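You operate a simulated robot arm through the tools that you are given. There is no shell and no other tool. Be economical: measure what you need, move in short steps, check, and stop when the job is done.

You are at the controls of a simulated robot arm. One attempt, no reset.

Task
Change the blown fuse in the power box for a new one of the rating shown.
Fine: main switch off first and on last; old fuse in the BLOWN space; cover and drawer shut.

It is judged by the outcome, as a careful person would: the job done as asked, and still so three seconds after it is handed in. It fails if anything else is knocked over, pushed out of place, dropped, spilled or broken. A push-on lid holds only when it is set on centred and level and pressed home; a screw cap is set on level and turned clockwise until tight.

Robot
A 7-joint arm with a fingered hand on a trunk, on a base that drives. Base frame: it is fixed to the floor where the robot stands at the start and does not move with it; the origin is under the middle of the robot, x ahead of it, y to its left, z up. Lengths are in m, angles in degrees, forces in N, time in s.
With the tool pointing down near the work surface it reaches from about 0.1 to 0.84 m from the robot's upright axis, wherever it stands. Its first joint turns from -115.0 to 115.0 degrees. Places, roughly: black dock switch [0.7, -1.6, 1.1]; blue dock switch [0.7, -2, 1.1]; first switch [0.5, -0.4, 0.8]; fourth switch [0.5, -0.6, 0.8]; fuse cover [0.5, -0.2, 0.9]; fuse drawer [0.5, -0.1, 0.7]; fuse holder [0.5, -0.2, 0.9]; main switch [0.5, 0, 0.9]; power box [0.5, -0.1, 0.8]; reset button [0.5, -0.1, 0.9]; second switch [0.5, -0.4, 0.8]; space for blown fuses [0.5, -0.3, 0.6]; third switch [0.5, -0.5, 0.8]; white dock switch [0.7, -1.8, 1.1]. Payload 5 kg.
The TCP is the grasp point between the finger pads, 0.032 m short of the fingertips. In the tool frame z runs along the fingers and y along their closing line. Largest opening 0.16 m; the body of the gripper starts 0.089 m behind the TCP. The gripper is a hand of 4 fingers: y runs from the thumb to the fingers, the wrist lies at [0, 0, -0.267] in the tool frame.
Orientation is told as [roll, pitch, yaw] about the base's x, y, z axes, in that order, counted from this pose: with the fingers straight down and closing along the base's y, the tool's x points along the base's -x, its y along +y and its z along -z.

Tools
- The arm moves only by the tool jog_arm. Its argument "rows" is a list of rows, each an object (a shift or turn left out is 0) with "dp": the shift along the tool's x, y, z in cm, a list of three; "dr": the turn, a rotation vector about the tool's x, y, z in rad, a list of three. In form: [{"dp": [tx, ty, tz], "dr": [ax, ay, az]}, ...]. A call has 1 to 10 rows; each row shifts and turns the commanded pose from where the row before left it, along the tool's axes as they then stand. Rows are played at 5 a second. More than 0.05 m and 8.6 degrees between two rows, and nothing of the call is played. A pose out of reach is approached as far as the arm can. The call stops where the force on the tool passes 40 N (or 10 N more than at its start, if that is more) or the arm is blocked; 0.2 s more then pass. In this call time passes only in rows, and 0.2 s behind the last. The reply holds the time, the measured pose of the TCP, the force on the tool along the base axes, the opening and the grip force, in the units named above and with some noise, with the torque about the TCP (base axes, N m) and any sound that the robot's microphone picked up.
- Cameras (640 x 400 px; columns grow to the right, rows downward): "scene" is now at [-0.0132, 0.161, 2.009]; the picture's right is [-0.68, -0.73, 0.00], its down [-0.66, 0.62, -0.43] and it looks along [0.32, -0.30, -0.90] (base axes); focal length 270 px, centre (320, 200). "wrist" rides on the gripper at [0.08, -0.004, -0.114] in the tool frame; the picture's right is [0.05, 1.00, 0.00], its down [-0.82, 0.04, -0.58] and it looks along [-0.58, 0.03, 0.82] (tool axes); focal length 265 px, centre (320, 200). There is no depth. A picture from a camera that has moved, and an enlarged one, comes with that camera's place and axes in the base frame and with its lens.
- capture(camera): a new picture of that camera. It takes no simulated time.
- move_column(by): slides the trunk up (or, below 0, down) by that many m; the arm and the scene camera ride with it, the base frame stays. It gives what a move gives, with no picture.
- steer(legs): drives the robot by 1 to 6 legs, each [ahead, turn to the left] in m and degrees, along the robot's own axes; the way and the turn of a leg run together, so that a leg with both is an arc; at most 1.5 m and 180 degrees a leg. The arm and the cameras ride along, it lands a little off, and it stops where it bumps. It gives what a move gives.
- finger_targets(finger1, finger2, finger3, thumb_bend): sets how far each is bent, from 0 (flat) to 1 (curled in); at 0.3 the hand is open as for a grip, at 0.7 the pads meet at the TCP. One left out holds its place. A second passes; each finger stops where it meets its share of the squeeze, and holds until it gets a number again. It is the only way to open and close the hand. It gives what a move gives, with no picture; readings hold the bend of each and the force on the fingers (four entries, about 0 where the hand has none), thumb and palm.
- head_to(pan, tilt): turns the head with the scene camera to pan (to the left, within 155 degrees either way) and tilt (down, from -29 to 69), counted from straight ahead of the robot. It gives what a move gives.
- enlarge(camera, box): a new picture of the part [left, top, right, bottom] of that camera's present view, enlarged. It takes no simulated time.
- sign_off(): hands the job in; it is judged then, once.

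Go step by step. Nothing tells you exact positions but the pictures and the camera data: compare them with the known pose of the tool, close in by small moves and look again before you grip or let go. The budget is 120 turns and 78 pictures, counting those below and the enlarged ones. Unless the task says otherwise, let go and move clear before handing in, and close with one line.

The tools are called after "Emit:" as name(argument=value, ...) on one line, values as JSON. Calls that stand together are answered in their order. jog_arm: Moves the arm, as the interface text tells. Its arguments: {"type":"object","properties":{"rows":{"type":"array","items":{"type":"object","properties":{"dp":{"type":"array","items":{"type":"number"}},"dr":{"type":"array","items":{"type":"number"}}}}}},"required":["rows"]} The other tools are called the same way: move_column (by) slides the trunk up or down; finger_targets (finger1, finger2, finger3, thumb_bend) moves the fingers one by one; steer (legs) drives the base; head_to (pan, tilt) turns the head that bears the scene camera; capture (camera) takes a picture; enlarge (camera, box) takes an enlarged picture of a part of a camera's view; sign_off () hands the job in.

At the start:

```text
time_s: 0.0
position: [0.537, -0.3477, 1.2449]
tool_rot: [-0.1, 0.1, 0.0]
contact_force: [-0.2, -0.3, -0.8]
wrist_torque: [0.03, 0.01, 0.01]
grip_width: 0.1599
gripper_force: 0.1
shape: jaw
bend: [0.3, 0.3, 0.3, 0.3]
finger forces: [0.1, 0.0, 0.0, 0.1, 0.0, 0.0]
trunk travel left (down, up): [-0.875, 0.115]
robot x, y, heading: [0.0, 0.0017, 0.1]
head pan, tilt: [-43.1, 64.3]
```

scene: 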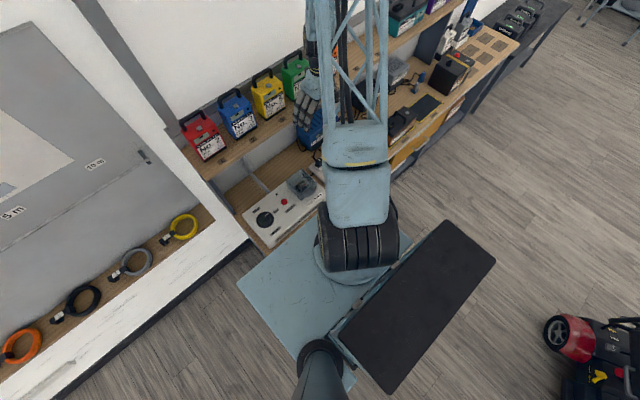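
wrist: 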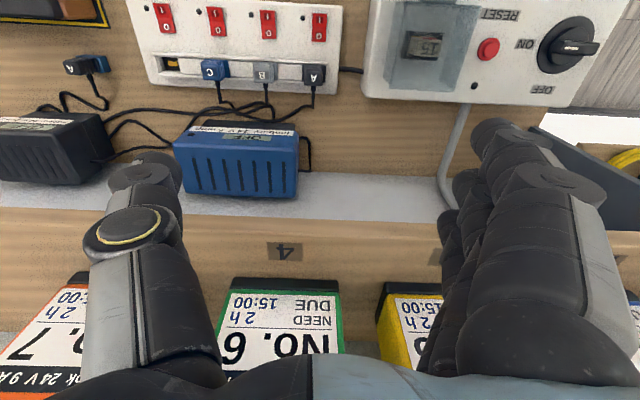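

I see the power box with the main switch, reset button and fuse window ahead and to the left of the hand. I'll take closer looks first.

Emit:
enlarge(camera="scene", box=[170, 90, 370, 260])

Emit:
enlarge(camera="wrist", box=[340, 0, 640, 190])

```text
2.35 times, centred on (270, 175) of scene
camera zoom: at [-0.0132, 0.161, 2.009], right [-0.68, -0.73, 0.0], down [-0.66, 0.62, -0.43], along [0.32, -0.3, -0.9], focal length 634 px, centre (438, 259)
```

zoom: 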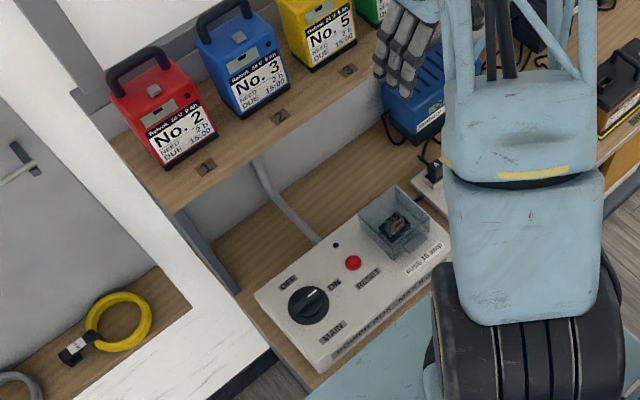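

```text
2.11 times, centred on (490, 95) of wrist
camera zoom: at [0.456, -0.3516, 1.3595], right [-0.05, 1.0, 0.0], down [0.82, 0.04, 0.58], along [0.58, 0.03, -0.82], focal length 559 px, centre (-38, 421)
```

zoom: 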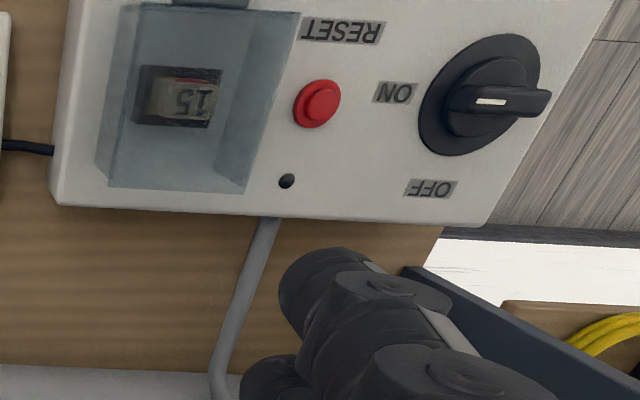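

The box lies flat with its top facing up: ON is toward -y and OFF toward +x, and it wants a 15 A fuse. I'll back up a bit to see the front with the drawer.

Emit:
steer(legs=[[-0.25, 0]])

Emit:
head_to(pan=-15, tilt=60)

Emit:
capture(camera="scene")

Emit:
capture(camera="wrist")

```text
time_s: 1.8
position: [0.2863, -0.3463, 1.2448]
tool_rot: [0.0, -0.1, 0.1]
contact_force: [-0.8, -0.4, 0.0]
wrist_torque: [0.04, -0.06, -0.03]
grip_width: 0.1604
gripper_force: 0.1
shape: jaw
bend: [0.3, 0.3, 0.3, 0.3]
finger forces: [0.0, 0.0, 0.0, 0.1, 0.0, 0.0]
trunk travel left (down, up): [-0.875, 0.115]
robot x, y, heading: [-0.2506, -0.0007, -0.1]
head pan, tilt: [-43.1, 64.3]
```

```text
time_s: 2.7
position: [0.2872, -0.3476, 1.2456]
tool_rot: [0.0, 0.0, 0.1]
contact_force: [-0.2, -0.6, -0.1]
wrist_torque: [0.02, -0.01, -0.03]
grip_width: 0.1598
gripper_force: 0.0
shape: jaw
bend: [0.3, 0.3, 0.3, 0.3]
finger forces: [0.0, 0.0, 0.0, 0.0, 0.1, 0.0]
trunk travel left (down, up): [-0.875, 0.115]
robot x, y, heading: [-0.2477, 0.0014, 0.1]
head pan, tilt: [-15.0, 60.0]
```

```text
73 pictures are left
camera scene: at [-0.2429, 0.1854, 2.0138], right [-0.26, -0.97, 0.0], down [-0.84, 0.22, -0.5], along [0.48, -0.13, -0.87], focal length 270 px, centre (320, 200)
```

scene: 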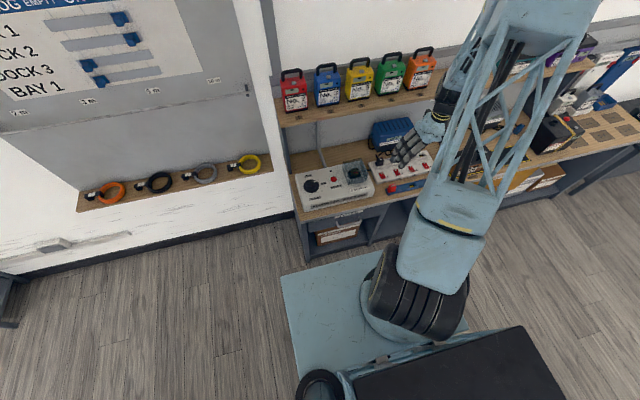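

```text
72 pictures are left
camera wrist: at [0.208, -0.3511, 1.3596], right [-0.05, 1.0, 0.0], down [0.81, 0.04, 0.58], along [0.58, 0.03, -0.82], focal length 265 px, centre (320, 200)
```

wrist: 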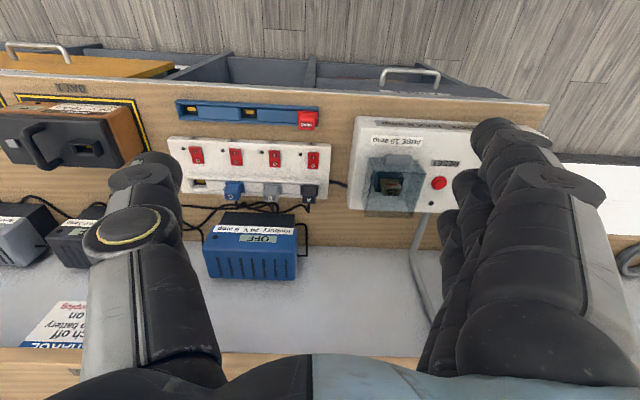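

Emit:
enlarge(camera="scene", box=[280, 130, 420, 270])

Emit:
enlarge(camera="wrist", box=[300, 30, 560, 230])

```text
2.86 times, centred on (350, 200) of scene
camera zoom: at [-0.2429, 0.1854, 2.0138], right [-0.26, -0.97, 0.0], down [-0.84, 0.22, -0.5], along [0.48, -0.13, -0.87], focal length 770 px, centre (234, 200)
```

zoom: 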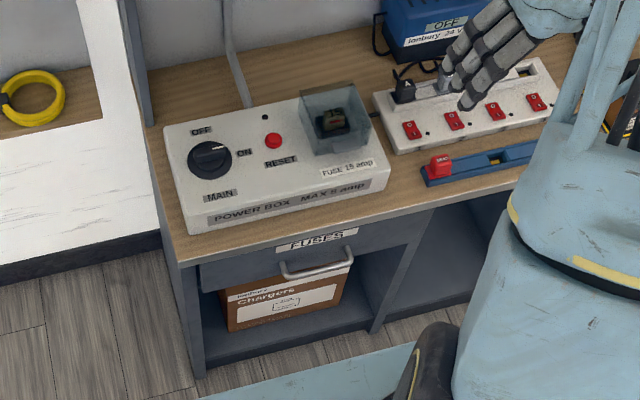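

```text
2.00 times, centred on (430, 130) of wrist
camera zoom: at [0.208, -0.3511, 1.3596], right [-0.05, 1.0, 0.0], down [0.81, 0.04, 0.58], along [0.58, 0.03, -0.82], focal length 531 px, centre (100, 340)
```

zoom: 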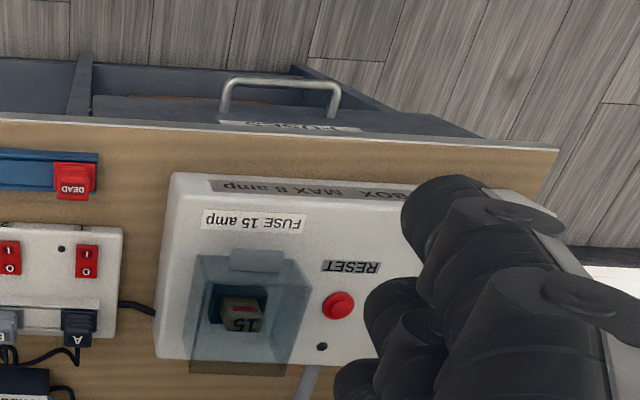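

The knob is near (0.475, 0.038, 0.88) and its bar lies along y. The drawer handle is near (0.32, -0.13, 0.66). I'll lower the trunk, yaw the hand -90° so it closes along x, and move toward the knob.

Emit:
move_column(by=-0.2)

Emit:
jog_arm(rows=[{"dr": [0, 0, 0.1495]}, {"dr": [0, 0, 0.1495]}, {"dr": [0, 0, 0.1495]}, {"dr": [0, 0, 0.1495]}, {"dr": [0, 0, 0.1495]}, {"dr": [0, 0, 0.1495]}, {"dr": [0, 0, 0.1495]}, {"dr": [0, 0, 0.1495]}, {"dr": [0, 0, 0.1495]}, {"dr": [0, 0, 0.1495]}])

Emit:
jog_arm(rows=[{"dr": [0, 0, 0.0758]}, {"dp": [5, 0, 0]}, {"dp": [5, 0, 0]}, {"dp": [5, 0, 0]}, {"dp": [5, 0, 0]}, {"dp": [5, 0, 0]}, {"dp": [5, 0, 0]}, {"dp": [5, 0, 0]}, {"dp": [3.6, 0, 0]}])

Emit:
capture(camera="wrist")

Emit:
capture(camera="scene")

```text
time_s: 4.9
position: [0.2878, -0.3461, 1.0455]
tool_rot: [0.0, 0.0, 0.1]
contact_force: [-0.4, 0.3, 0.2]
wrist_torque: [0.05, 0.01, -0.02]
grip_width: 0.16
gripper_force: 0.1
shape: jaw
bend: [0.3, 0.3, 0.3, 0.3]
finger forces: [0.0, 0.0, 0.0, 0.0, 0.1, 0.0]
trunk travel left (down, up): [-0.675, 0.315]
robot x, y, heading: [-0.2513, 0.0006, -0.2]
head pan, tilt: [-15.0, 60.0]
```

```text
time_s: 7.1
position: [0.2877, -0.3471, 1.0457]
tool_rot: [-0.1, 0.0, -85.6]
contact_force: [-0.4, 0.1, 0.5]
wrist_torque: [-0.03, 0.01, 0.02]
grip_width: 0.1598
gripper_force: 0.1
shape: jaw
bend: [0.3, 0.3, 0.3, 0.3]
finger forces: [0.0, 0.0, 0.0, 0.0, 0.0, 0.1]
trunk travel left (down, up): [-0.675, 0.315]
robot x, y, heading: [-0.25, -0.0033, -0.0]
head pan, tilt: [-15.0, 60.0]
```

```text
time_s: 9.1
position: [0.2875, 0.0418, 1.0457]
tool_rot: [-0.1, 0.1, -90.0]
contact_force: [0.7, -0.8, 0.3]
wrist_torque: [-0.01, -0.01, 0.0]
grip_width: 0.16
gripper_force: 0.1
shape: jaw
bend: [0.3, 0.3, 0.3, 0.3]
finger forces: [0.1, 0.1, 0.0, 0.1, 0.0, 0.0]
trunk travel left (down, up): [-0.675, 0.315]
robot x, y, heading: [-0.2509, -0.0003, 0.3]
head pan, tilt: [-15.0, 60.0]
```

```text
69 pictures are left
camera wrist: at [0.2843, 0.1217, 1.1603], right [1.0, 0.05, 0.0], down [0.04, -0.82, 0.58], along [0.03, -0.58, -0.82], focal length 265 px, centre (320, 200)
```

wrist: 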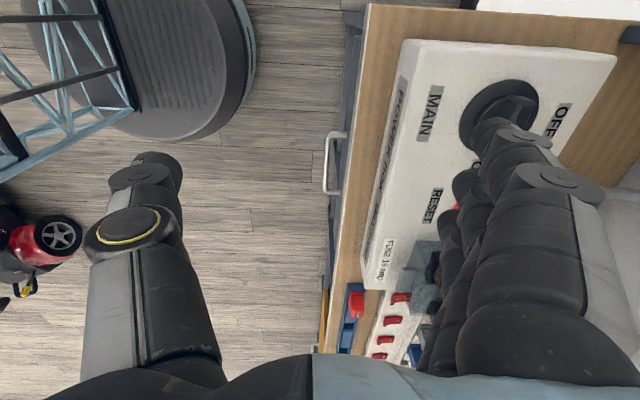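

```text
68 pictures are left
camera scene: at [-0.2427, 0.1869, 1.8137], right [-0.26, -0.97, 0.0], down [-0.84, 0.22, -0.5], along [0.48, -0.13, -0.87], focal length 270 px, centre (320, 200)
```

scene: 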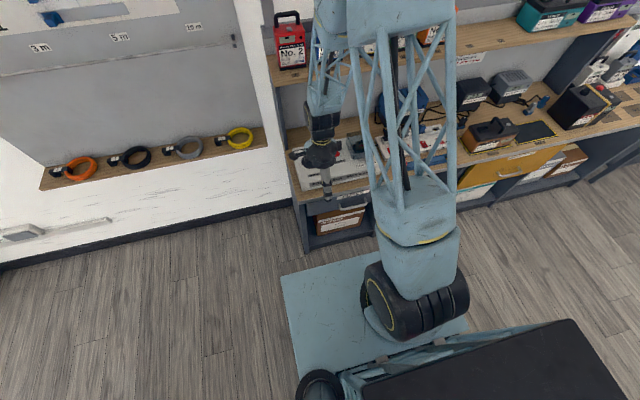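

The hand is over the edge left of the box. I'll move it over the knob to see it between the fingers.

Emit:
jog_arm(rows=[{"dp": [0, 5, 0]}, {"dp": [0, 5, 0]}, {"dp": [0, 5, 0]}, {"dp": [0, 3.6, 0]}])

Emit:
capture(camera="wrist")

```text
time_s: 10.1
position: [0.476, 0.041, 1.0447]
tool_rot: [0.0, 0.0, -90.0]
contact_force: [0.1, 0.8, -0.8]
wrist_torque: [0.0, 0.01, 0.02]
grip_width: 0.1598
gripper_force: 0.0
shape: jaw
bend: [0.3, 0.3, 0.3, 0.3]
finger forces: [0.1, 0.1, 0.1, 0.0, 0.0, 0.1]
trunk travel left (down, up): [-0.675, 0.315]
robot x, y, heading: [-0.2495, 0.0017, 0.2]
head pan, tilt: [-15.0, 60.0]
```

```text
67 pictures are left
camera wrist: at [0.4723, 0.12, 1.1594], right [1.0, 0.05, 0.0], down [0.04, -0.82, 0.58], along [0.03, -0.58, -0.82], focal length 265 px, centre (320, 200)
```

wrist: 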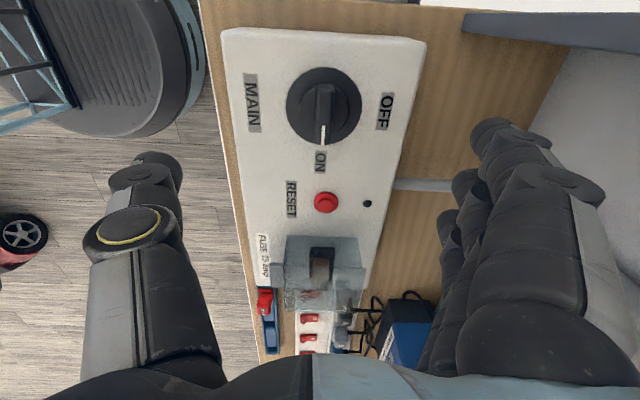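

The knob is centred near (0.480, 0.037). I'll half-close the fingers and lower partway, then check the heights.

Emit:
finger_targets(finger1=0.5, finger2=0.5, finger3=0.5, thumb_bend=0.5)

Emit:
jog_arm(rows=[{"dp": [-0.4, 0.4, 4]}, {"dp": [0, 0, 4]}, {"dp": [0, 0, 2]}])

Emit:
capture(camera="wrist")

Emit:
head_to(pan=-8, tilt=50)

Emit:
enlarge(camera="scene", box=[240, 100, 440, 260])

```text
time_s: 11.1
position: [0.4758, 0.0395, 1.0458]
tool_rot: [0.0, 0.0, -89.9]
contact_force: [0.0, 0.4, 0.4]
wrist_torque: [-0.01, -0.02, 0.01]
grip_width: 0.0922
gripper_force: 0.1
shape: fingers
bend: [0.5, 0.5, 0.5, 0.5]
finger forces: [0.0, 0.0, 0.0, 0.0, 0.1, 0.0]
trunk travel left (down, up): [-0.675, 0.315]
robot x, y, heading: [-0.2467, -0.002, 0.2]
head pan, tilt: [-15.0, 60.0]
```

```text
time_s: 11.9
position: [0.4775, 0.0348, 0.9454]
tool_rot: [0.2, 0.0, -89.9]
contact_force: [0.3, 0.2, 0.4]
wrist_torque: [0.0, 0.06, 0.0]
grip_width: 0.0918
gripper_force: 0.0
shape: fingers
bend: [0.5, 0.5, 0.5, 0.5]
finger forces: [0.0, 0.0, 0.1, 0.0, 0.0, 0.0]
trunk travel left (down, up): [-0.675, 0.315]
robot x, y, heading: [-0.2485, -0.0006, 0.4]
head pan, tilt: [-15.0, 60.0]
```

```text
66 pictures are left
camera wrist: at [0.474, 0.1162, 1.0598], right [1.0, 0.05, 0.0], down [0.04, -0.82, 0.58], along [0.03, -0.58, -0.82], focal length 265 px, centre (320, 200)
```

wrist: 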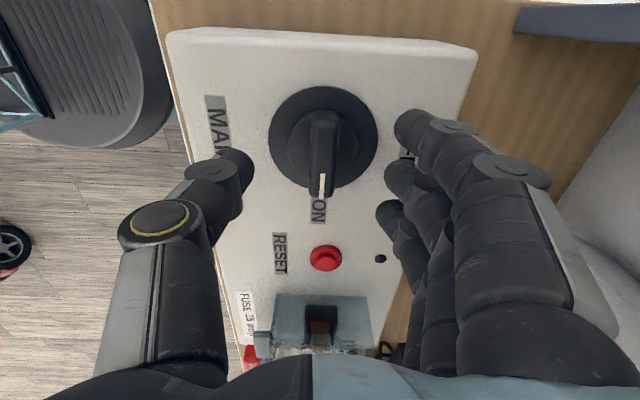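

```text
time_s: 12.6
position: [0.4768, 0.0351, 0.946]
tool_rot: [0.0, 0.0, -89.9]
contact_force: [0.3, 0.0, -0.1]
wrist_torque: [-0.02, 0.01, 0.0]
grip_width: 0.0917
gripper_force: 0.1
shape: fingers
bend: [0.5, 0.5, 0.5, 0.5]
finger forces: [0.0, 0.1, 0.0, 0.0, 0.0, 0.0]
trunk travel left (down, up): [-0.675, 0.315]
robot x, y, heading: [-0.251, -0.0005, 0.1]
head pan, tilt: [-8.0, 50.0]
```

```text
2.50 times, centred on (340, 180) of scene
camera zoom: at [-0.2307, 0.1924, 1.8263], right [-0.14, -0.99, 0.0], down [-0.76, 0.11, -0.64], along [0.64, -0.09, -0.77], focal length 674 px, centre (270, 250)
```

zoom: 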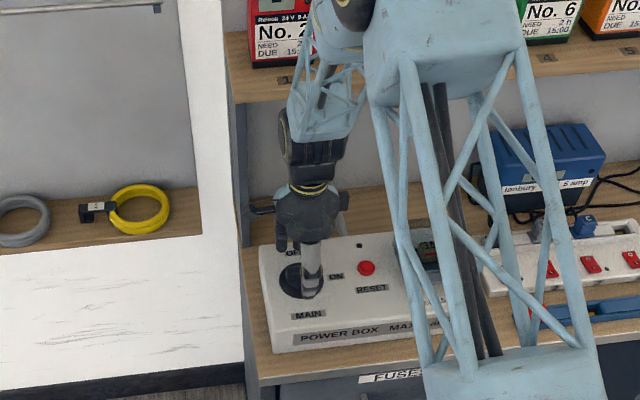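

The bar lies between the fingers with its axis near (0.480, 0.036). I'll go down slowly.

Emit:
jog_arm(rows=[{"dp": [0, 0.3, 2]}, {"dp": [0, 0, 1.5]}, {"dp": [0, 0, 1]}, {"dp": [0, 0, 0.7]}])

Emit:
enlarge(camera="wrist", box=[180, 60, 460, 260])

Emit:
enlarge(camera="scene", box=[300, 140, 400, 240])

```text
time_s: 13.3
position: [0.4854, 0.0354, 0.9148]
tool_rot: [0.7, 0.1, -89.9]
contact_force: [-0.6, -0.1, 25.7]
wrist_torque: [-0.05, 1.61, 0.02]
grip_width: 0.0958
gripper_force: 13.2
shape: fingers
bend: [0.5, 0.5, 0.5, 0.5]
finger forces: [0.1, 0.3, 0.7, 0.0, 25.0, 0.0]
trunk travel left (down, up): [-0.675, 0.315]
robot x, y, heading: [-0.2482, 0.0018, 0.2]
head pan, tilt: [-8.0, 50.0]
stopped in row 3: the force on the tool passed its limit at 50 N (the readings are from after the stop); the commanded pose is now the measured one
```

```text
2.00 times, centred on (320, 160) of wrist
camera zoom: at [0.4805, 0.116, 1.0297], right [1.0, 0.05, 0.01], down [0.04, -0.82, 0.58], along [0.04, -0.58, -0.82], focal length 531 px, centre (320, 280)
```

zoom: 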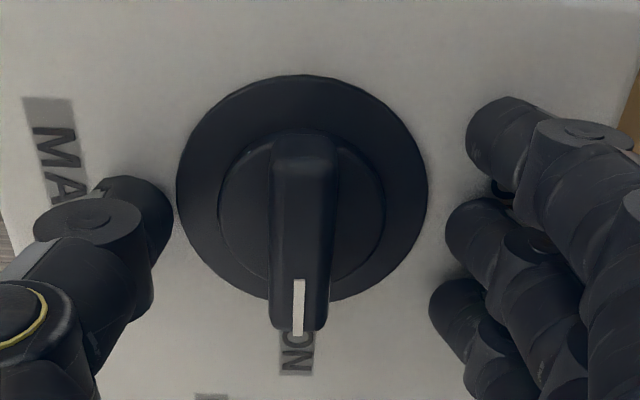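

```text
4.00 times, centred on (350, 190) of scene
camera zoom: at [-0.2311, 0.1924, 1.8268], right [-0.14, -0.99, 0.0], down [-0.76, 0.11, -0.64], along [0.64, -0.09, -0.77], focal length 1078 px, centre (200, 240)
```

zoom: 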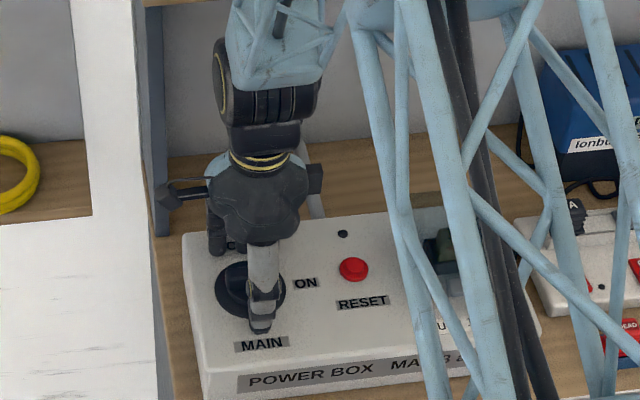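

The thumb touched the panel, so it lies about 4 cm below the TCP. I'll rise 6 mm, centre on the bar and close.

Emit:
jog_arm(rows=[{"dp": [0, 0, -0.6]}, {"dp": [-0.1, -0.5, 0], "dr": [-0.012, 0, 0]}])

Emit:
finger_targets(finger1=0.7, finger2=0.7, finger3=0.7, thumb_bend=0.7)

Emit:
enlarge(camera="wrist", box=[180, 60, 460, 260])

```text
time_s: 13.9
position: [0.4789, 0.0355, 0.9191]
tool_rot: [1.2, 0.0, -90.0]
contact_force: [-0.3, -0.5, -1.2]
wrist_torque: [0.01, -0.01, 0.0]
grip_width: 0.0912
gripper_force: 0.1
shape: fingers
bend: [0.5, 0.5, 0.5, 0.5]
finger forces: [0.0, 0.0, 0.0, 0.0, 0.1, 0.0]
trunk travel left (down, up): [-0.675, 0.315]
robot x, y, heading: [-0.2483, -0.0003, 0.5]
head pan, tilt: [-8.0, 50.0]
```

```text
time_s: 14.9
position: [0.4785, 0.0346, 0.9178]
tool_rot: [1.1, 0.0, -90.0]
contact_force: [4.6, 0.3, -5.2]
wrist_torque: [-0.04, -0.07, -0.03]
grip_width: 0.0329
gripper_force: 8.7
shape: fingers
bend: [0.66, 0.66, 0.67, 0.68]
finger forces: [3.8, 4.0, 3.0, 0.1, 5.8, 0.0]
trunk travel left (down, up): [-0.675, 0.315]
robot x, y, heading: [-0.2472, -0.0016, 0.3]
head pan, tilt: [-8.0, 50.0]
```

```text
2.00 times, centred on (320, 160) of wrist
camera zoom: at [0.4734, 0.115, 1.0328], right [1.0, 0.05, 0.02], down [0.03, -0.82, 0.58], along [0.05, -0.58, -0.82], focal length 531 px, centre (320, 280)
```

zoom: 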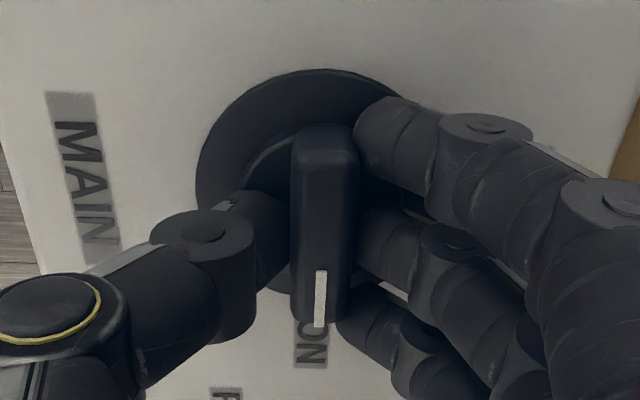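

The bar is gripped. I'll turn it 90° counter-clockwise seen from above, from ON (-y) to OFF (+x).

Emit:
jog_arm(rows=[{"dr": [0, 0, -0.149]}, {"dr": [0, 0, -0.149]}, {"dr": [0, 0, -0.149]}, {"dr": [0, 0, -0.149]}, {"dr": [0, 0, -0.149]}, {"dr": [0, 0, -0.149]}, {"dr": [0, 0, -0.149]}, {"dr": [0, 0, -0.149]}, {"dr": [0, 0, -0.149]}, {"dr": [0, 0, -0.149]}])

Emit:
jog_arm(rows=[{"dr": [0, 0, -0.08]}])

Emit:
enlarge(camera="wrist", box=[180, 60, 460, 260])

```text
time_s: 17.1
position: [0.4804, 0.0367, 0.9183]
tool_rot: [0.1, -1.1, -4.3]
contact_force: [16.6, 8.2, -0.1]
wrist_torque: [0.19, -0.4, -0.07]
grip_width: 0.0314
gripper_force: 11.1
shape: fingers
bend: [0.67, 0.66, 0.66, 0.68]
finger forces: [3.8, 4.8, 7.9, 0.0, 5.3, 0.0]
trunk travel left (down, up): [-0.675, 0.315]
robot x, y, heading: [-0.2514, 0.0036, -0.1]
head pan, tilt: [-8.0, 50.0]
```

```text
time_s: 17.5
position: [0.4785, 0.0362, 0.9188]
tool_rot: [0.0, -1.1, 0.2]
contact_force: [12.5, 7.8, 0.9]
wrist_torque: [0.21, -0.27, -0.09]
grip_width: 0.0325
gripper_force: 9.9
shape: fingers
bend: [0.67, 0.66, 0.66, 0.68]
finger forces: [4.5, 4.3, 4.9, 0.0, 5.5, 0.0]
trunk travel left (down, up): [-0.675, 0.315]
robot x, y, heading: [-0.2469, 0.0029, 0.3]
head pan, tilt: [-8.0, 50.0]
```

```text
2.00 times, centred on (320, 160) of wrist
camera zoom: at [0.3972, 0.0319, 1.0315], right [-0.05, 1.0, 0.0], down [0.8, 0.04, 0.59], along [0.59, 0.03, -0.81], focal length 531 px, centre (320, 280)
```

zoom: 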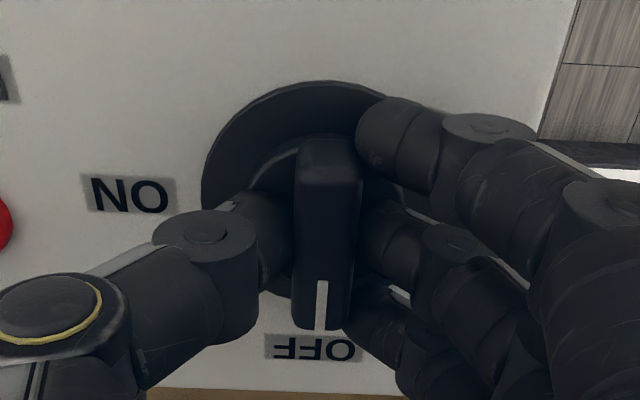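

The pointer is at OFF. I'll release, rise, and look at the fuse cover from above.

Emit:
finger_targets(finger1=0.5, finger2=0.5, finger3=0.5, thumb_bend=0.5)

Emit:
jog_arm(rows=[{"dp": [0, 0, -4]}, {"dp": [0, 0, -4]}, {"dp": [0, 0, -5]}, {"dp": [0, -5, 0]}, {"dp": [0, -5, 0]}, {"dp": [2, -5, 0]}, {"dp": [4, -5, 0]}, {"dp": [4, -1, 0]}])

Emit:
capture(camera="wrist")

Emit:
capture(camera="scene")

```text
time_s: 18.5
position: [0.4778, 0.0346, 0.92]
tool_rot: [-0.1, -1.2, 0.0]
contact_force: [0.9, -0.1, -0.6]
wrist_torque: [-0.04, 0.0, 0.01]
grip_width: 0.0907
gripper_force: 0.0
shape: fingers
bend: [0.5, 0.5, 0.5, 0.5]
finger forces: [0.0, 0.1, 0.1, 0.0, 0.0, 0.0]
trunk travel left (down, up): [-0.675, 0.315]
robot x, y, heading: [-0.2516, 0.0016, -0.0]
head pan, tilt: [-8.0, 50.0]
```

```text
refused: row 6 steps farther than a row can; nothing moved
```

```text
60 pictures are left
camera wrist: at [0.3967, 0.0307, 1.0318], right [-0.05, 1.0, 0.0], down [0.8, 0.04, 0.59], along [0.59, 0.03, -0.81], focal length 265 px, centre (320, 200)
```

wrist: 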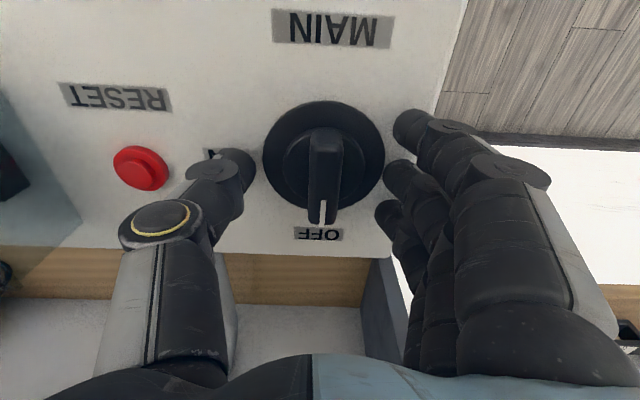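

```text
59 pictures are left
camera scene: at [-0.2307, 0.1923, 1.8263], right [-0.14, -0.99, 0.0], down [-0.76, 0.11, -0.64], along [0.64, -0.09, -0.77], focal length 270 px, centre (320, 200)
```

scene: 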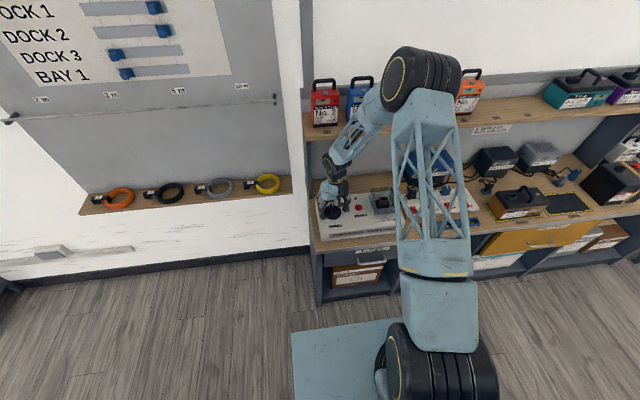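

The switch stays at OFF. Now I'll rise and shift over toward the fuse cover in smaller rows.

Emit:
jog_arm(rows=[{"dp": [0, 0, -4]}, {"dp": [0, 0, -4]}, {"dp": [0, 0, -5]}, {"dp": [0, -5, 0]}, {"dp": [0, -5, 0]}, {"dp": [2, -4, 0]}, {"dp": [3, -4, 0]}, {"dp": [2, -3, 0]}])

Emit:
enlarge(camera="wrist", box=[210, 20, 430, 240])

Emit:
enlarge(camera="scene", box=[310, 170, 430, 300])

```text
time_s: 20.3
position: [0.4053, -0.1754, 1.0467]
tool_rot: [0.1, -1.1, 0.1]
contact_force: [-0.3, -0.5, -0.7]
wrist_torque: [0.04, -0.02, 0.0]
grip_width: 0.0909
gripper_force: 0.0
shape: fingers
bend: [0.5, 0.5, 0.5, 0.5]
finger forces: [0.1, 0.1, 0.1, 0.1, 0.0, 0.0]
trunk travel left (down, up): [-0.675, 0.315]
robot x, y, heading: [-0.251, -0.0015, -0.0]
head pan, tilt: [-8.0, 50.0]
```

```text
1.82 times, centred on (320, 130) of wrist
camera zoom: at [0.3241, -0.1793, 1.1606], right [-0.05, 1.0, 0.0], down [0.8, 0.04, 0.59], along [0.59, 0.03, -0.81], focal length 483 px, centre (320, 327)
```

zoom: 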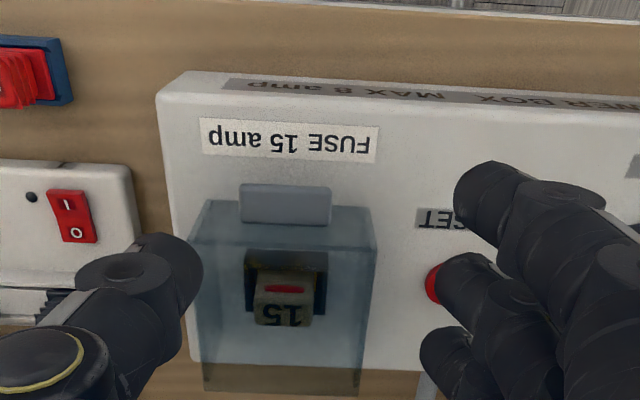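

```text
3.08 times, centred on (370, 235) of scene
camera zoom: at [-0.2312, 0.1914, 1.8265], right [-0.14, -0.99, 0.0], down [-0.76, 0.11, -0.64], along [0.64, -0.09, -0.77], focal length 829 px, centre (166, 92)
```

zoom: 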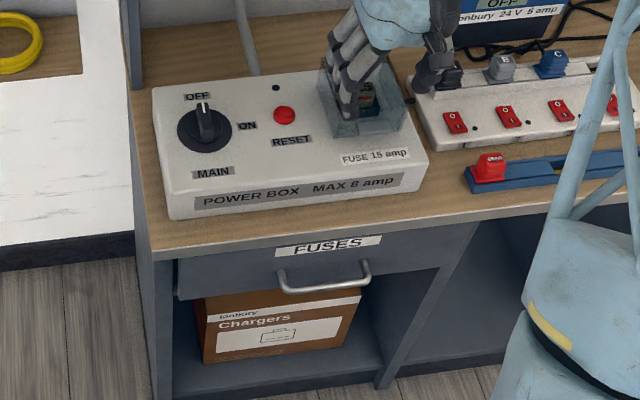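

The box panel is at z about 0.865; the cover has a tab on its front edge and the blown 15 fuse stands inside. Next is the drawer: I'll back off for room, then turn the hand so it points forward, closing vertically.

Emit:
steer(legs=[[-0.17, 0]])

Emit:
jog_arm(rows=[{"dr": [0, 0, 0.1495]}, {"dr": [0, 0, 0.1495]}, {"dr": [0, 0, 0.1495]}, {"dr": [0, 0, 0.1495]}, {"dr": [0, 0, 0.1495]}, {"dr": [0, 0, 0.1495]}, {"dr": [0, 0, 0.1495]}, {"dr": [0, 0, 0.1495]}, {"dr": [0, 0, 0.1495]}, {"dr": [0, 0, 0.1495]}])

Emit:
jog_arm(rows=[{"dr": [0, 0, 0.0758]}, {"dr": [-0.149, 0, 0]}, {"dr": [-0.149, 0, 0]}, {"dr": [-0.149, 0, 0]}, {"dr": [-0.149, 0, 0]}, {"dr": [-0.149, 0, 0]}, {"dr": [-0.149, 0, 0]}, {"dr": [-0.149, 0, 0]}, {"dr": [-0.149, 0, 0]}, {"dr": [-0.149, 0, 0]}])

Emit:
jog_arm(rows=[{"dr": [-0.12, 0, 0]}, {"dr": [-0.12, 0, 0]}])

Emit:
move_column(by=-0.3)

Emit:
capture(camera="wrist")

Emit:
capture(camera="scene")

```text
time_s: 21.8
position: [0.2343, -0.1754, 1.0485]
tool_rot: [-0.1, -1.2, 0.1]
contact_force: [0.0, 0.6, -0.4]
wrist_torque: [-0.01, -0.04, 0.0]
grip_width: 0.0908
gripper_force: 0.1
shape: fingers
bend: [0.5, 0.5, 0.5, 0.5]
finger forces: [0.1, 0.0, 0.0, 0.0, 0.1, 0.0]
trunk travel left (down, up): [-0.675, 0.315]
robot x, y, heading: [-0.4208, -0.0043, 0.2]
head pan, tilt: [-8.0, 50.0]
```

```text
time_s: 24.0
position: [0.2349, -0.1764, 1.0469]
tool_rot: [1.1, 0.0, -85.8]
contact_force: [0.1, -1.0, 0.0]
wrist_torque: [0.01, 0.02, 0.01]
grip_width: 0.091
gripper_force: 0.0
shape: fingers
bend: [0.5, 0.5, 0.5, 0.5]
finger forces: [0.0, 0.0, 0.0, 0.0, 0.1, 0.1]
trunk travel left (down, up): [-0.675, 0.315]
robot x, y, heading: [-0.4206, -0.0009, 0.2]
head pan, tilt: [-8.0, 50.0]
```

```text
time_s: 26.2
position: [0.2348, -0.1753, 1.0483]
tool_rot: [78.1, 0.0, -90.0]
contact_force: [1.1, 0.4, -0.4]
wrist_torque: [0.03, 0.0, 0.0]
grip_width: 0.0912
gripper_force: 0.0
shape: fingers
bend: [0.5, 0.5, 0.5, 0.5]
finger forces: [0.1, 0.1, 0.0, 0.0, 0.0, 0.0]
trunk travel left (down, up): [-0.675, 0.315]
robot x, y, heading: [-0.42, -0.0047, 0.2]
head pan, tilt: [-8.0, 50.0]
```

```text
time_s: 26.8
position: [0.2348, -0.1758, 1.047]
tool_rot: [91.7, 0.0, -90.0]
contact_force: [-0.4, 0.0, 0.9]
wrist_torque: [0.03, -0.01, -0.02]
grip_width: 0.091
gripper_force: 0.1
shape: fingers
bend: [0.5, 0.5, 0.5, 0.5]
finger forces: [0.0, 0.0, 0.0, 0.0, 0.0, 0.0]
trunk travel left (down, up): [-0.675, 0.315]
robot x, y, heading: [-0.4172, 0.0031, 0.4]
head pan, tilt: [-8.0, 50.0]
```

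```text
time_s: 29.8
position: [0.235, -0.1758, 0.7481]
tool_rot: [91.7, 0.0, -90.0]
contact_force: [-0.1, 0.2, -0.2]
wrist_torque: [0.01, 0.01, 0.01]
grip_width: 0.091
gripper_force: 0.0
shape: fingers
bend: [0.5, 0.5, 0.5, 0.5]
finger forces: [0.0, 0.0, 0.0, 0.0, 0.0, 0.0]
trunk travel left (down, up): [-0.375, 0.615]
robot x, y, heading: [-0.4177, 0.0008, 0.3]
head pan, tilt: [-8.0, 50.0]
```

```text
56 pictures are left
camera wrist: at [0.1225, -0.0949, 0.7411], right [-0.03, 0.05, 1.0], down [-0.58, -0.81, 0.02], along [0.81, -0.58, 0.05], focal length 265 px, centre (320, 200)
```

wrist: 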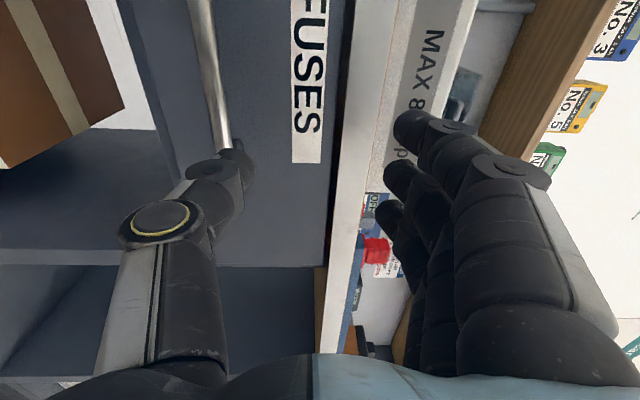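

```text
55 pictures are left
camera scene: at [-0.4016, 0.1918, 1.5263], right [-0.14, -0.99, 0.0], down [-0.76, 0.11, -0.64], along [0.64, -0.09, -0.77], focal length 270 px, centre (320, 200)
```

scene: 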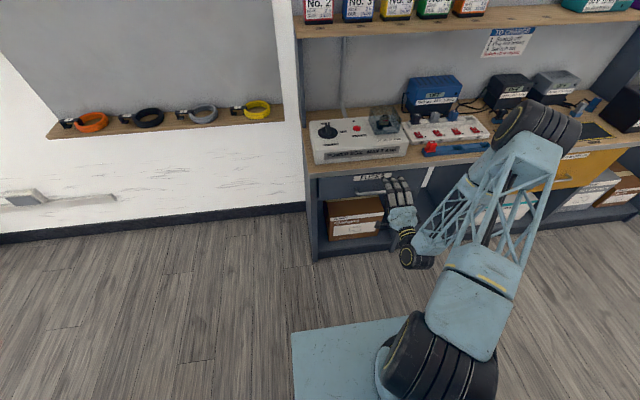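

The handle bar is near (0.32, -0.12, 0.685). I'll level the hand with it and approach.

Emit:
jog_arm(rows=[{"dp": [2.5, -3.2, 0], "dr": [0.03, 0, 0]}, {"dp": [2.5, -3.2, 0]}, {"dp": [0, 0, 3]}])

Emit:
capture(camera="wrist")

Emit:
enlarge(camera="scene", box=[310, 140, 450, 240])

```text
time_s: 30.6
position: [0.2668, -0.1259, 0.6829]
tool_rot: [90.0, 0.0, -90.1]
contact_force: [0.6, -0.1, -0.6]
wrist_torque: [0.0, 0.0, -0.02]
grip_width: 0.091
gripper_force: 0.0
shape: fingers
bend: [0.5, 0.5, 0.5, 0.5]
finger forces: [0.0, 0.0, 0.0, 0.0, 0.0, 0.0]
trunk travel left (down, up): [-0.375, 0.615]
robot x, y, heading: [-0.4199, 0.0006, 0.2]
head pan, tilt: [-8.0, 50.0]
```

```text
54 pictures are left
camera wrist: at [0.1527, -0.0442, 0.6794], right [0.0, 0.05, 1.0], down [-0.58, -0.81, 0.04], along [0.82, -0.58, 0.03], focal length 265 px, centre (320, 200)
```

wrist: 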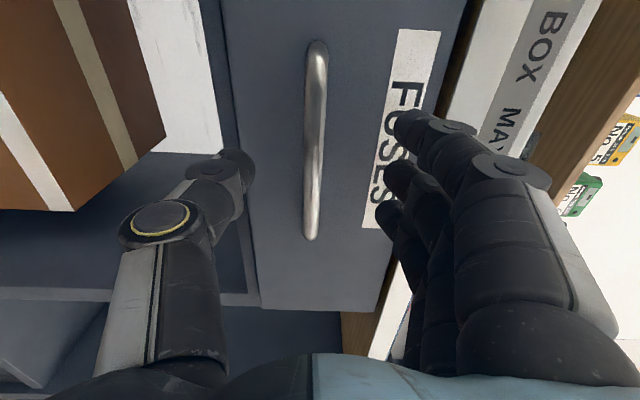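

```text
4.00 times, centred on (380, 190) of scene
camera zoom: at [-0.4017, 0.1919, 1.5263], right [-0.14, -0.99, 0.0], down [-0.76, 0.11, -0.64], along [0.64, -0.09, -0.77], focal length 1078 px, centre (80, 240)
```

zoom: 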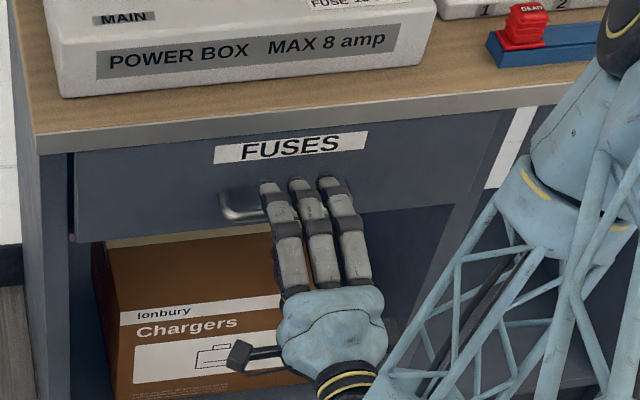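

The handle is centred between thumb and fingers. I'll advance and close.

Emit:
jog_arm(rows=[{"dp": [0, -0.3, 2]}, {"dp": [0, 0, 1.5]}, {"dp": [0, 0, 1]}])

Emit:
finger_targets(finger1=0.72, finger2=0.72, finger3=0.72, thumb_bend=0.72)

Emit:
capture(camera="wrist")

```text
time_s: 31.4
position: [0.3037, -0.1252, 0.6778]
tool_rot: [89.8, 0.2, -90.0]
contact_force: [-13.0, 2.3, 0.6]
wrist_torque: [-0.11, -0.84, 0.12]
grip_width: 0.0929
gripper_force: 7.3
shape: fingers
bend: [0.5, 0.49, 0.49, 0.5]
finger forces: [4.8, 4.7, 4.3, 0.1, 0.1, 0.0]
trunk travel left (down, up): [-0.375, 0.615]
robot x, y, heading: [-0.4171, -0.0011, 0.3]
head pan, tilt: [-8.0, 50.0]
stopped in row 3: the force on the tool passed its limit at 52 N (the readings are from after the stop); the commanded pose is now the measured one
```

```text
time_s: 32.4
position: [0.3044, -0.1258, 0.6789]
tool_rot: [89.6, 0.2, -89.9]
contact_force: [1.7, -1.0, -2.2]
wrist_torque: [-0.01, 0.05, 0.01]
grip_width: 0.0211
gripper_force: 2.6
shape: fingers
bend: [0.72, 0.71, 0.72, 0.71]
finger forces: [0.5, 0.0, 0.7, 0.0, 4.1, 0.0]
trunk travel left (down, up): [-0.375, 0.615]
robot x, y, heading: [-0.4201, 0.0028, 0.4]
head pan, tilt: [-8.0, 50.0]
```

```text
52 pictures are left
camera wrist: at [0.1917, -0.0451, 0.6757], right [0.01, 0.05, 1.0], down [-0.58, -0.82, 0.04], along [0.82, -0.58, 0.02], focal length 265 px, centre (320, 200)
```

wrist: 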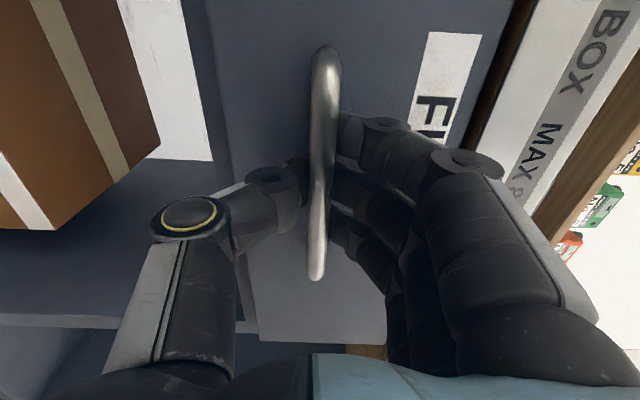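

The fingertips are closed behind the bar. I'll tighten slightly and pull by driving back.

Emit:
finger_targets(finger1=0.8, finger2=0.8, finger3=0.8, thumb_bend=0.76)

Emit:
steer(legs=[[-0.1, 0]])

Emit:
capture(camera="scene")

```text
time_s: 33.4
position: [0.3045, -0.1254, 0.6793]
tool_rot: [89.8, 0.1, -90.0]
contact_force: [2.7, -1.4, 11.4]
wrist_torque: [0.01, 0.12, 0.0]
grip_width: 0.0175
gripper_force: 8.6
shape: fingers
bend: [0.77, 0.74, 0.77, 0.74]
finger forces: [8.3, 0.0, 8.3, 0.0, 0.0, 0.1]
trunk travel left (down, up): [-0.375, 0.615]
robot x, y, heading: [-0.4197, -0.0018, -0.1]
head pan, tilt: [-8.0, 50.0]
```

```text
time_s: 34.5
position: [0.2038, -0.1267, 0.6785]
tool_rot: [89.7, 0.1, -90.0]
contact_force: [-1.0, 2.3, 11.6]
wrist_torque: [0.0, 0.17, 0.07]
grip_width: 0.0175
gripper_force: 7.8
shape: fingers
bend: [0.77, 0.75, 0.77, 0.74]
finger forces: [7.7, 0.0, 7.9, 0.0, 0.1, 0.0]
trunk travel left (down, up): [-0.375, 0.615]
robot x, y, heading: [-0.5236, -0.0009, -0.1]
head pan, tilt: [-8.0, 50.0]
```

```text
51 pictures are left
camera scene: at [-0.5026, 0.192, 1.5264], right [-0.14, -0.99, 0.0], down [-0.76, 0.11, -0.64], along [0.64, -0.09, -0.77], focal length 270 px, centre (320, 200)
```

scene: 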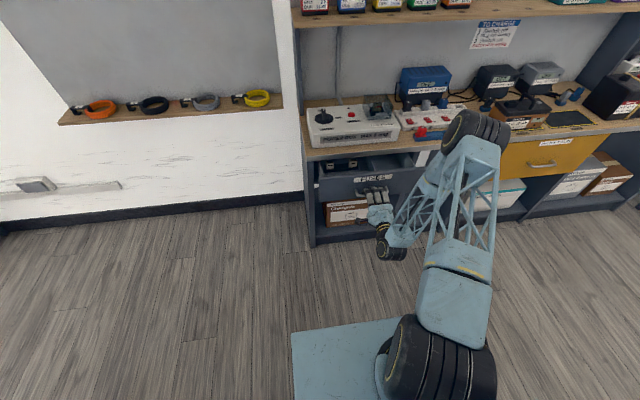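

The drawer is sliding out. I'll pull another 10 cm and zoom in.

Emit:
steer(legs=[[-0.1, 0]])

Emit:
enlarge(camera="scene", box=[290, 120, 430, 220])

```text
time_s: 35.7
position: [0.1038, -0.1253, 0.6799]
tool_rot: [89.7, 0.2, -90.0]
contact_force: [-1.0, -1.8, 8.8]
wrist_torque: [-0.03, 0.18, -0.03]
grip_width: 0.0175
gripper_force: 8.0
shape: fingers
bend: [0.77, 0.75, 0.77, 0.74]
finger forces: [8.0, 0.0, 7.9, 0.1, 0.0, 0.0]
trunk travel left (down, up): [-0.375, 0.615]
robot x, y, heading: [-0.6201, -0.0, 0.0]
head pan, tilt: [-8.0, 50.0]
```

```text
4.00 times, centred on (360, 170) of scene
camera zoom: at [-0.6033, 0.1917, 1.5264], right [-0.14, -0.99, 0.0], down [-0.76, 0.11, -0.64], along [0.64, -0.09, -0.77], focal length 1078 px, centre (160, 320)
```

zoom: 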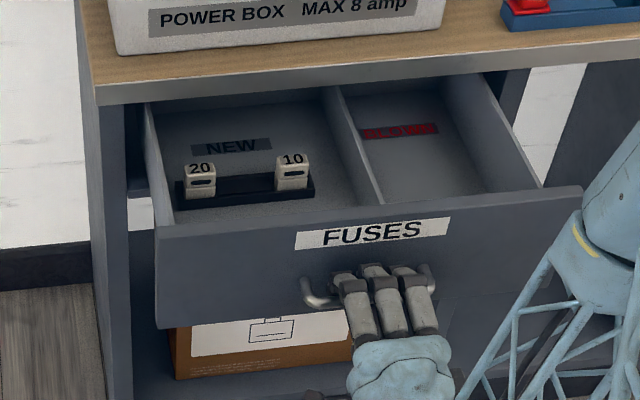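

The drawer is open: NEW on the left holds 20 and 10 with a middle slot that looks empty, and BLOWN is on the right. I'll release and look inside from above.

Emit:
finger_targets(finger1=0.5, finger2=0.5, finger3=0.5, thumb_bend=0.5)

Emit:
jog_arm(rows=[{"dp": [0, 0, -4]}, {"dp": [0, 0, -4]}])

Emit:
move_column(by=0.35)

Emit:
enlarge(camera="scene", box=[290, 120, 430, 220])

```text
time_s: 36.7
position: [0.1041, -0.1255, 0.6793]
tool_rot: [89.8, 0.2, -90.0]
contact_force: [0.1, -0.9, -0.3]
wrist_torque: [-0.01, -0.01, 0.0]
grip_width: 0.0904
gripper_force: 0.1
shape: fingers
bend: [0.5, 0.5, 0.5, 0.5]
finger forces: [0.1, 0.1, 0.0, 0.1, 0.1, 0.0]
trunk travel left (down, up): [-0.375, 0.615]
robot x, y, heading: [-0.6206, 0.0006, 0.0]
head pan, tilt: [-8.0, 50.0]
```

```text
time_s: 37.3
position: [0.024, -0.1263, 0.6803]
tool_rot: [89.7, 0.1, -90.0]
contact_force: [-0.1, -0.4, -0.3]
wrist_torque: [0.01, -0.02, 0.0]
grip_width: 0.0907
gripper_force: 0.0
shape: fingers
bend: [0.5, 0.5, 0.5, 0.5]
finger forces: [0.0, 0.0, 0.0, 0.0, 0.0, 0.1]
trunk travel left (down, up): [-0.375, 0.615]
robot x, y, heading: [-0.6192, -0.001, 0.3]
head pan, tilt: [-8.0, 50.0]
```

```text
time_s: 40.7
position: [0.0241, -0.126, 1.0306]
tool_rot: [89.7, 0.0, -90.0]
contact_force: [0.7, 0.5, -0.6]
wrist_torque: [0.02, 0.03, -0.01]
grip_width: 0.0905
gripper_force: 0.1
shape: fingers
bend: [0.5, 0.5, 0.5, 0.5]
finger forces: [0.0, 0.0, 0.1, 0.0, 0.0, 0.0]
trunk travel left (down, up): [-0.725, 0.265]
robot x, y, heading: [-0.6229, 0.0012, 0.1]
head pan, tilt: [-8.0, 50.0]
```

```text
4.00 times, centred on (360, 170) of scene
camera zoom: at [-0.6027, 0.1916, 1.8763], right [-0.14, -0.99, 0.0], down [-0.76, 0.11, -0.64], along [0.64, -0.09, -0.77], focal length 1078 px, centre (160, 320)
```

zoom: 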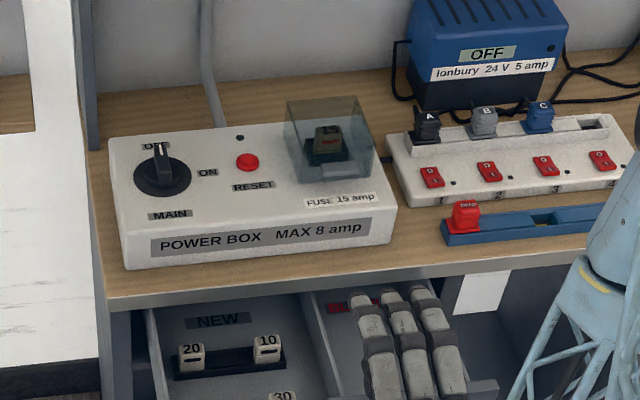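

Another fuse ("30") shows nearer the drawer front. I'll look at the whole drawer interior.

Emit:
enlarge(camera="scene", box=[300, 180, 420, 260])

```text
5.00 times, centred on (360, 220) of scene
camera zoom: at [-0.6027, 0.1916, 1.8763], right [-0.14, -0.99, 0.0], down [-0.76, 0.11, -0.64], along [0.64, -0.09, -0.77], focal length 1347 px, centre (120, 100)
```

zoom: 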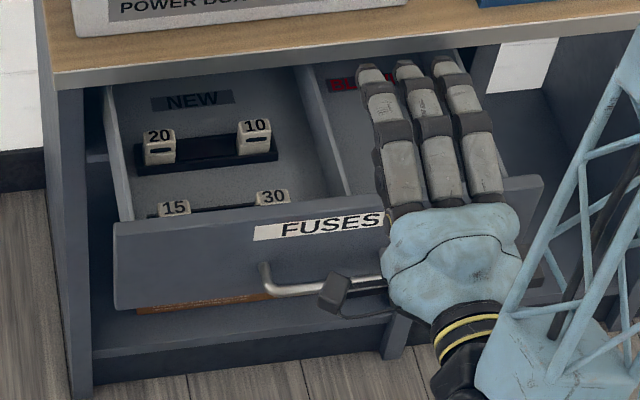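

The second rack near the drawer front holds 15 on the left and 30 on the right; the new 15 is near (0.22, 0.018, 0.70). Now I'll drive back in for the cover, keeping the hand high and pointing forward.

Emit:
steer(legs=[[0.3, 0]])

Emit:
finger_targets(finger1=0.95, finger2=0.95, finger3=0.95, thumb_bend=0.45)

Emit:
capture(camera="wrist")

Emit:
capture(camera="scene")

```text
time_s: 42.7
position: [0.3217, -0.1259, 1.0288]
tool_rot: [89.7, 0.1, -89.8]
contact_force: [-1.1, 0.1, 0.7]
wrist_torque: [-0.03, -0.02, 0.0]
grip_width: 0.0905
gripper_force: 0.1
shape: fingers
bend: [0.5, 0.5, 0.5, 0.5]
finger forces: [0.0, 0.1, 0.1, 0.0, 0.1, 0.1]
trunk travel left (down, up): [-0.725, 0.265]
robot x, y, heading: [-0.3244, -0.0018, 0.2]
head pan, tilt: [-8.0, 50.0]
```

```text
time_s: 43.7
position: [0.3221, -0.1244, 1.0299]
tool_rot: [89.6, 0.0, -89.9]
contact_force: [-0.3, 0.5, -0.6]
wrist_torque: [0.03, -0.01, -0.01]
grip_width: 0.0577
gripper_force: 0.0
shape: fingers
bend: [0.95, 0.95, 0.95, 0.45]
finger forces: [0.0, 0.0, 0.1, 0.1, 0.0, 0.1]
trunk travel left (down, up): [-0.725, 0.265]
robot x, y, heading: [-0.3206, 0.0035, 0.2]
head pan, tilt: [-8.0, 50.0]
```

```text
47 pictures are left
camera wrist: at [0.2096, -0.0446, 1.0271], right [0.0, 0.05, 1.0], down [-0.58, -0.82, 0.04], along [0.82, -0.58, 0.02], focal length 265 px, centre (320, 200)
```

wrist: 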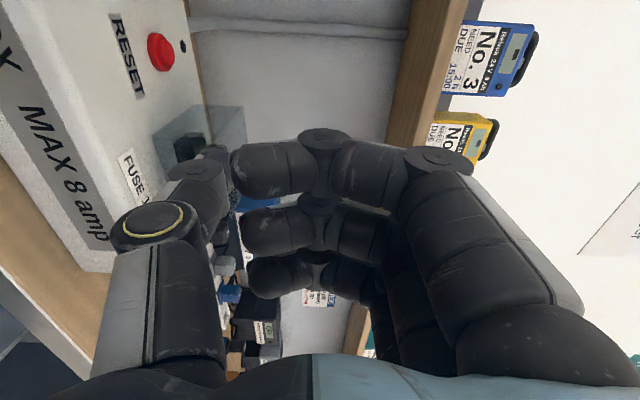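

```text
46 pictures are left
camera scene: at [-0.3041, 0.1922, 1.8764], right [-0.14, -0.99, 0.0], down [-0.76, 0.1, -0.64], along [0.64, -0.09, -0.77], focal length 270 px, centre (320, 200)
```

scene: 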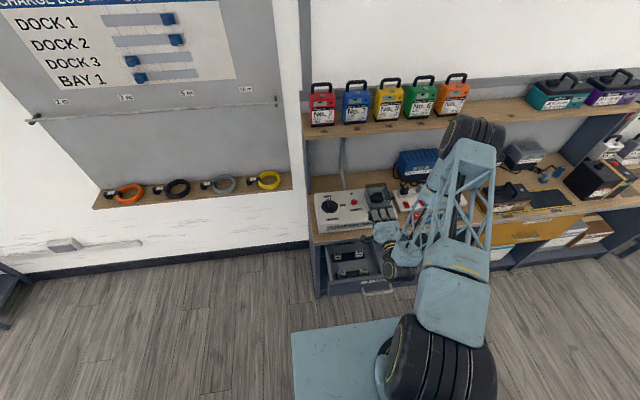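

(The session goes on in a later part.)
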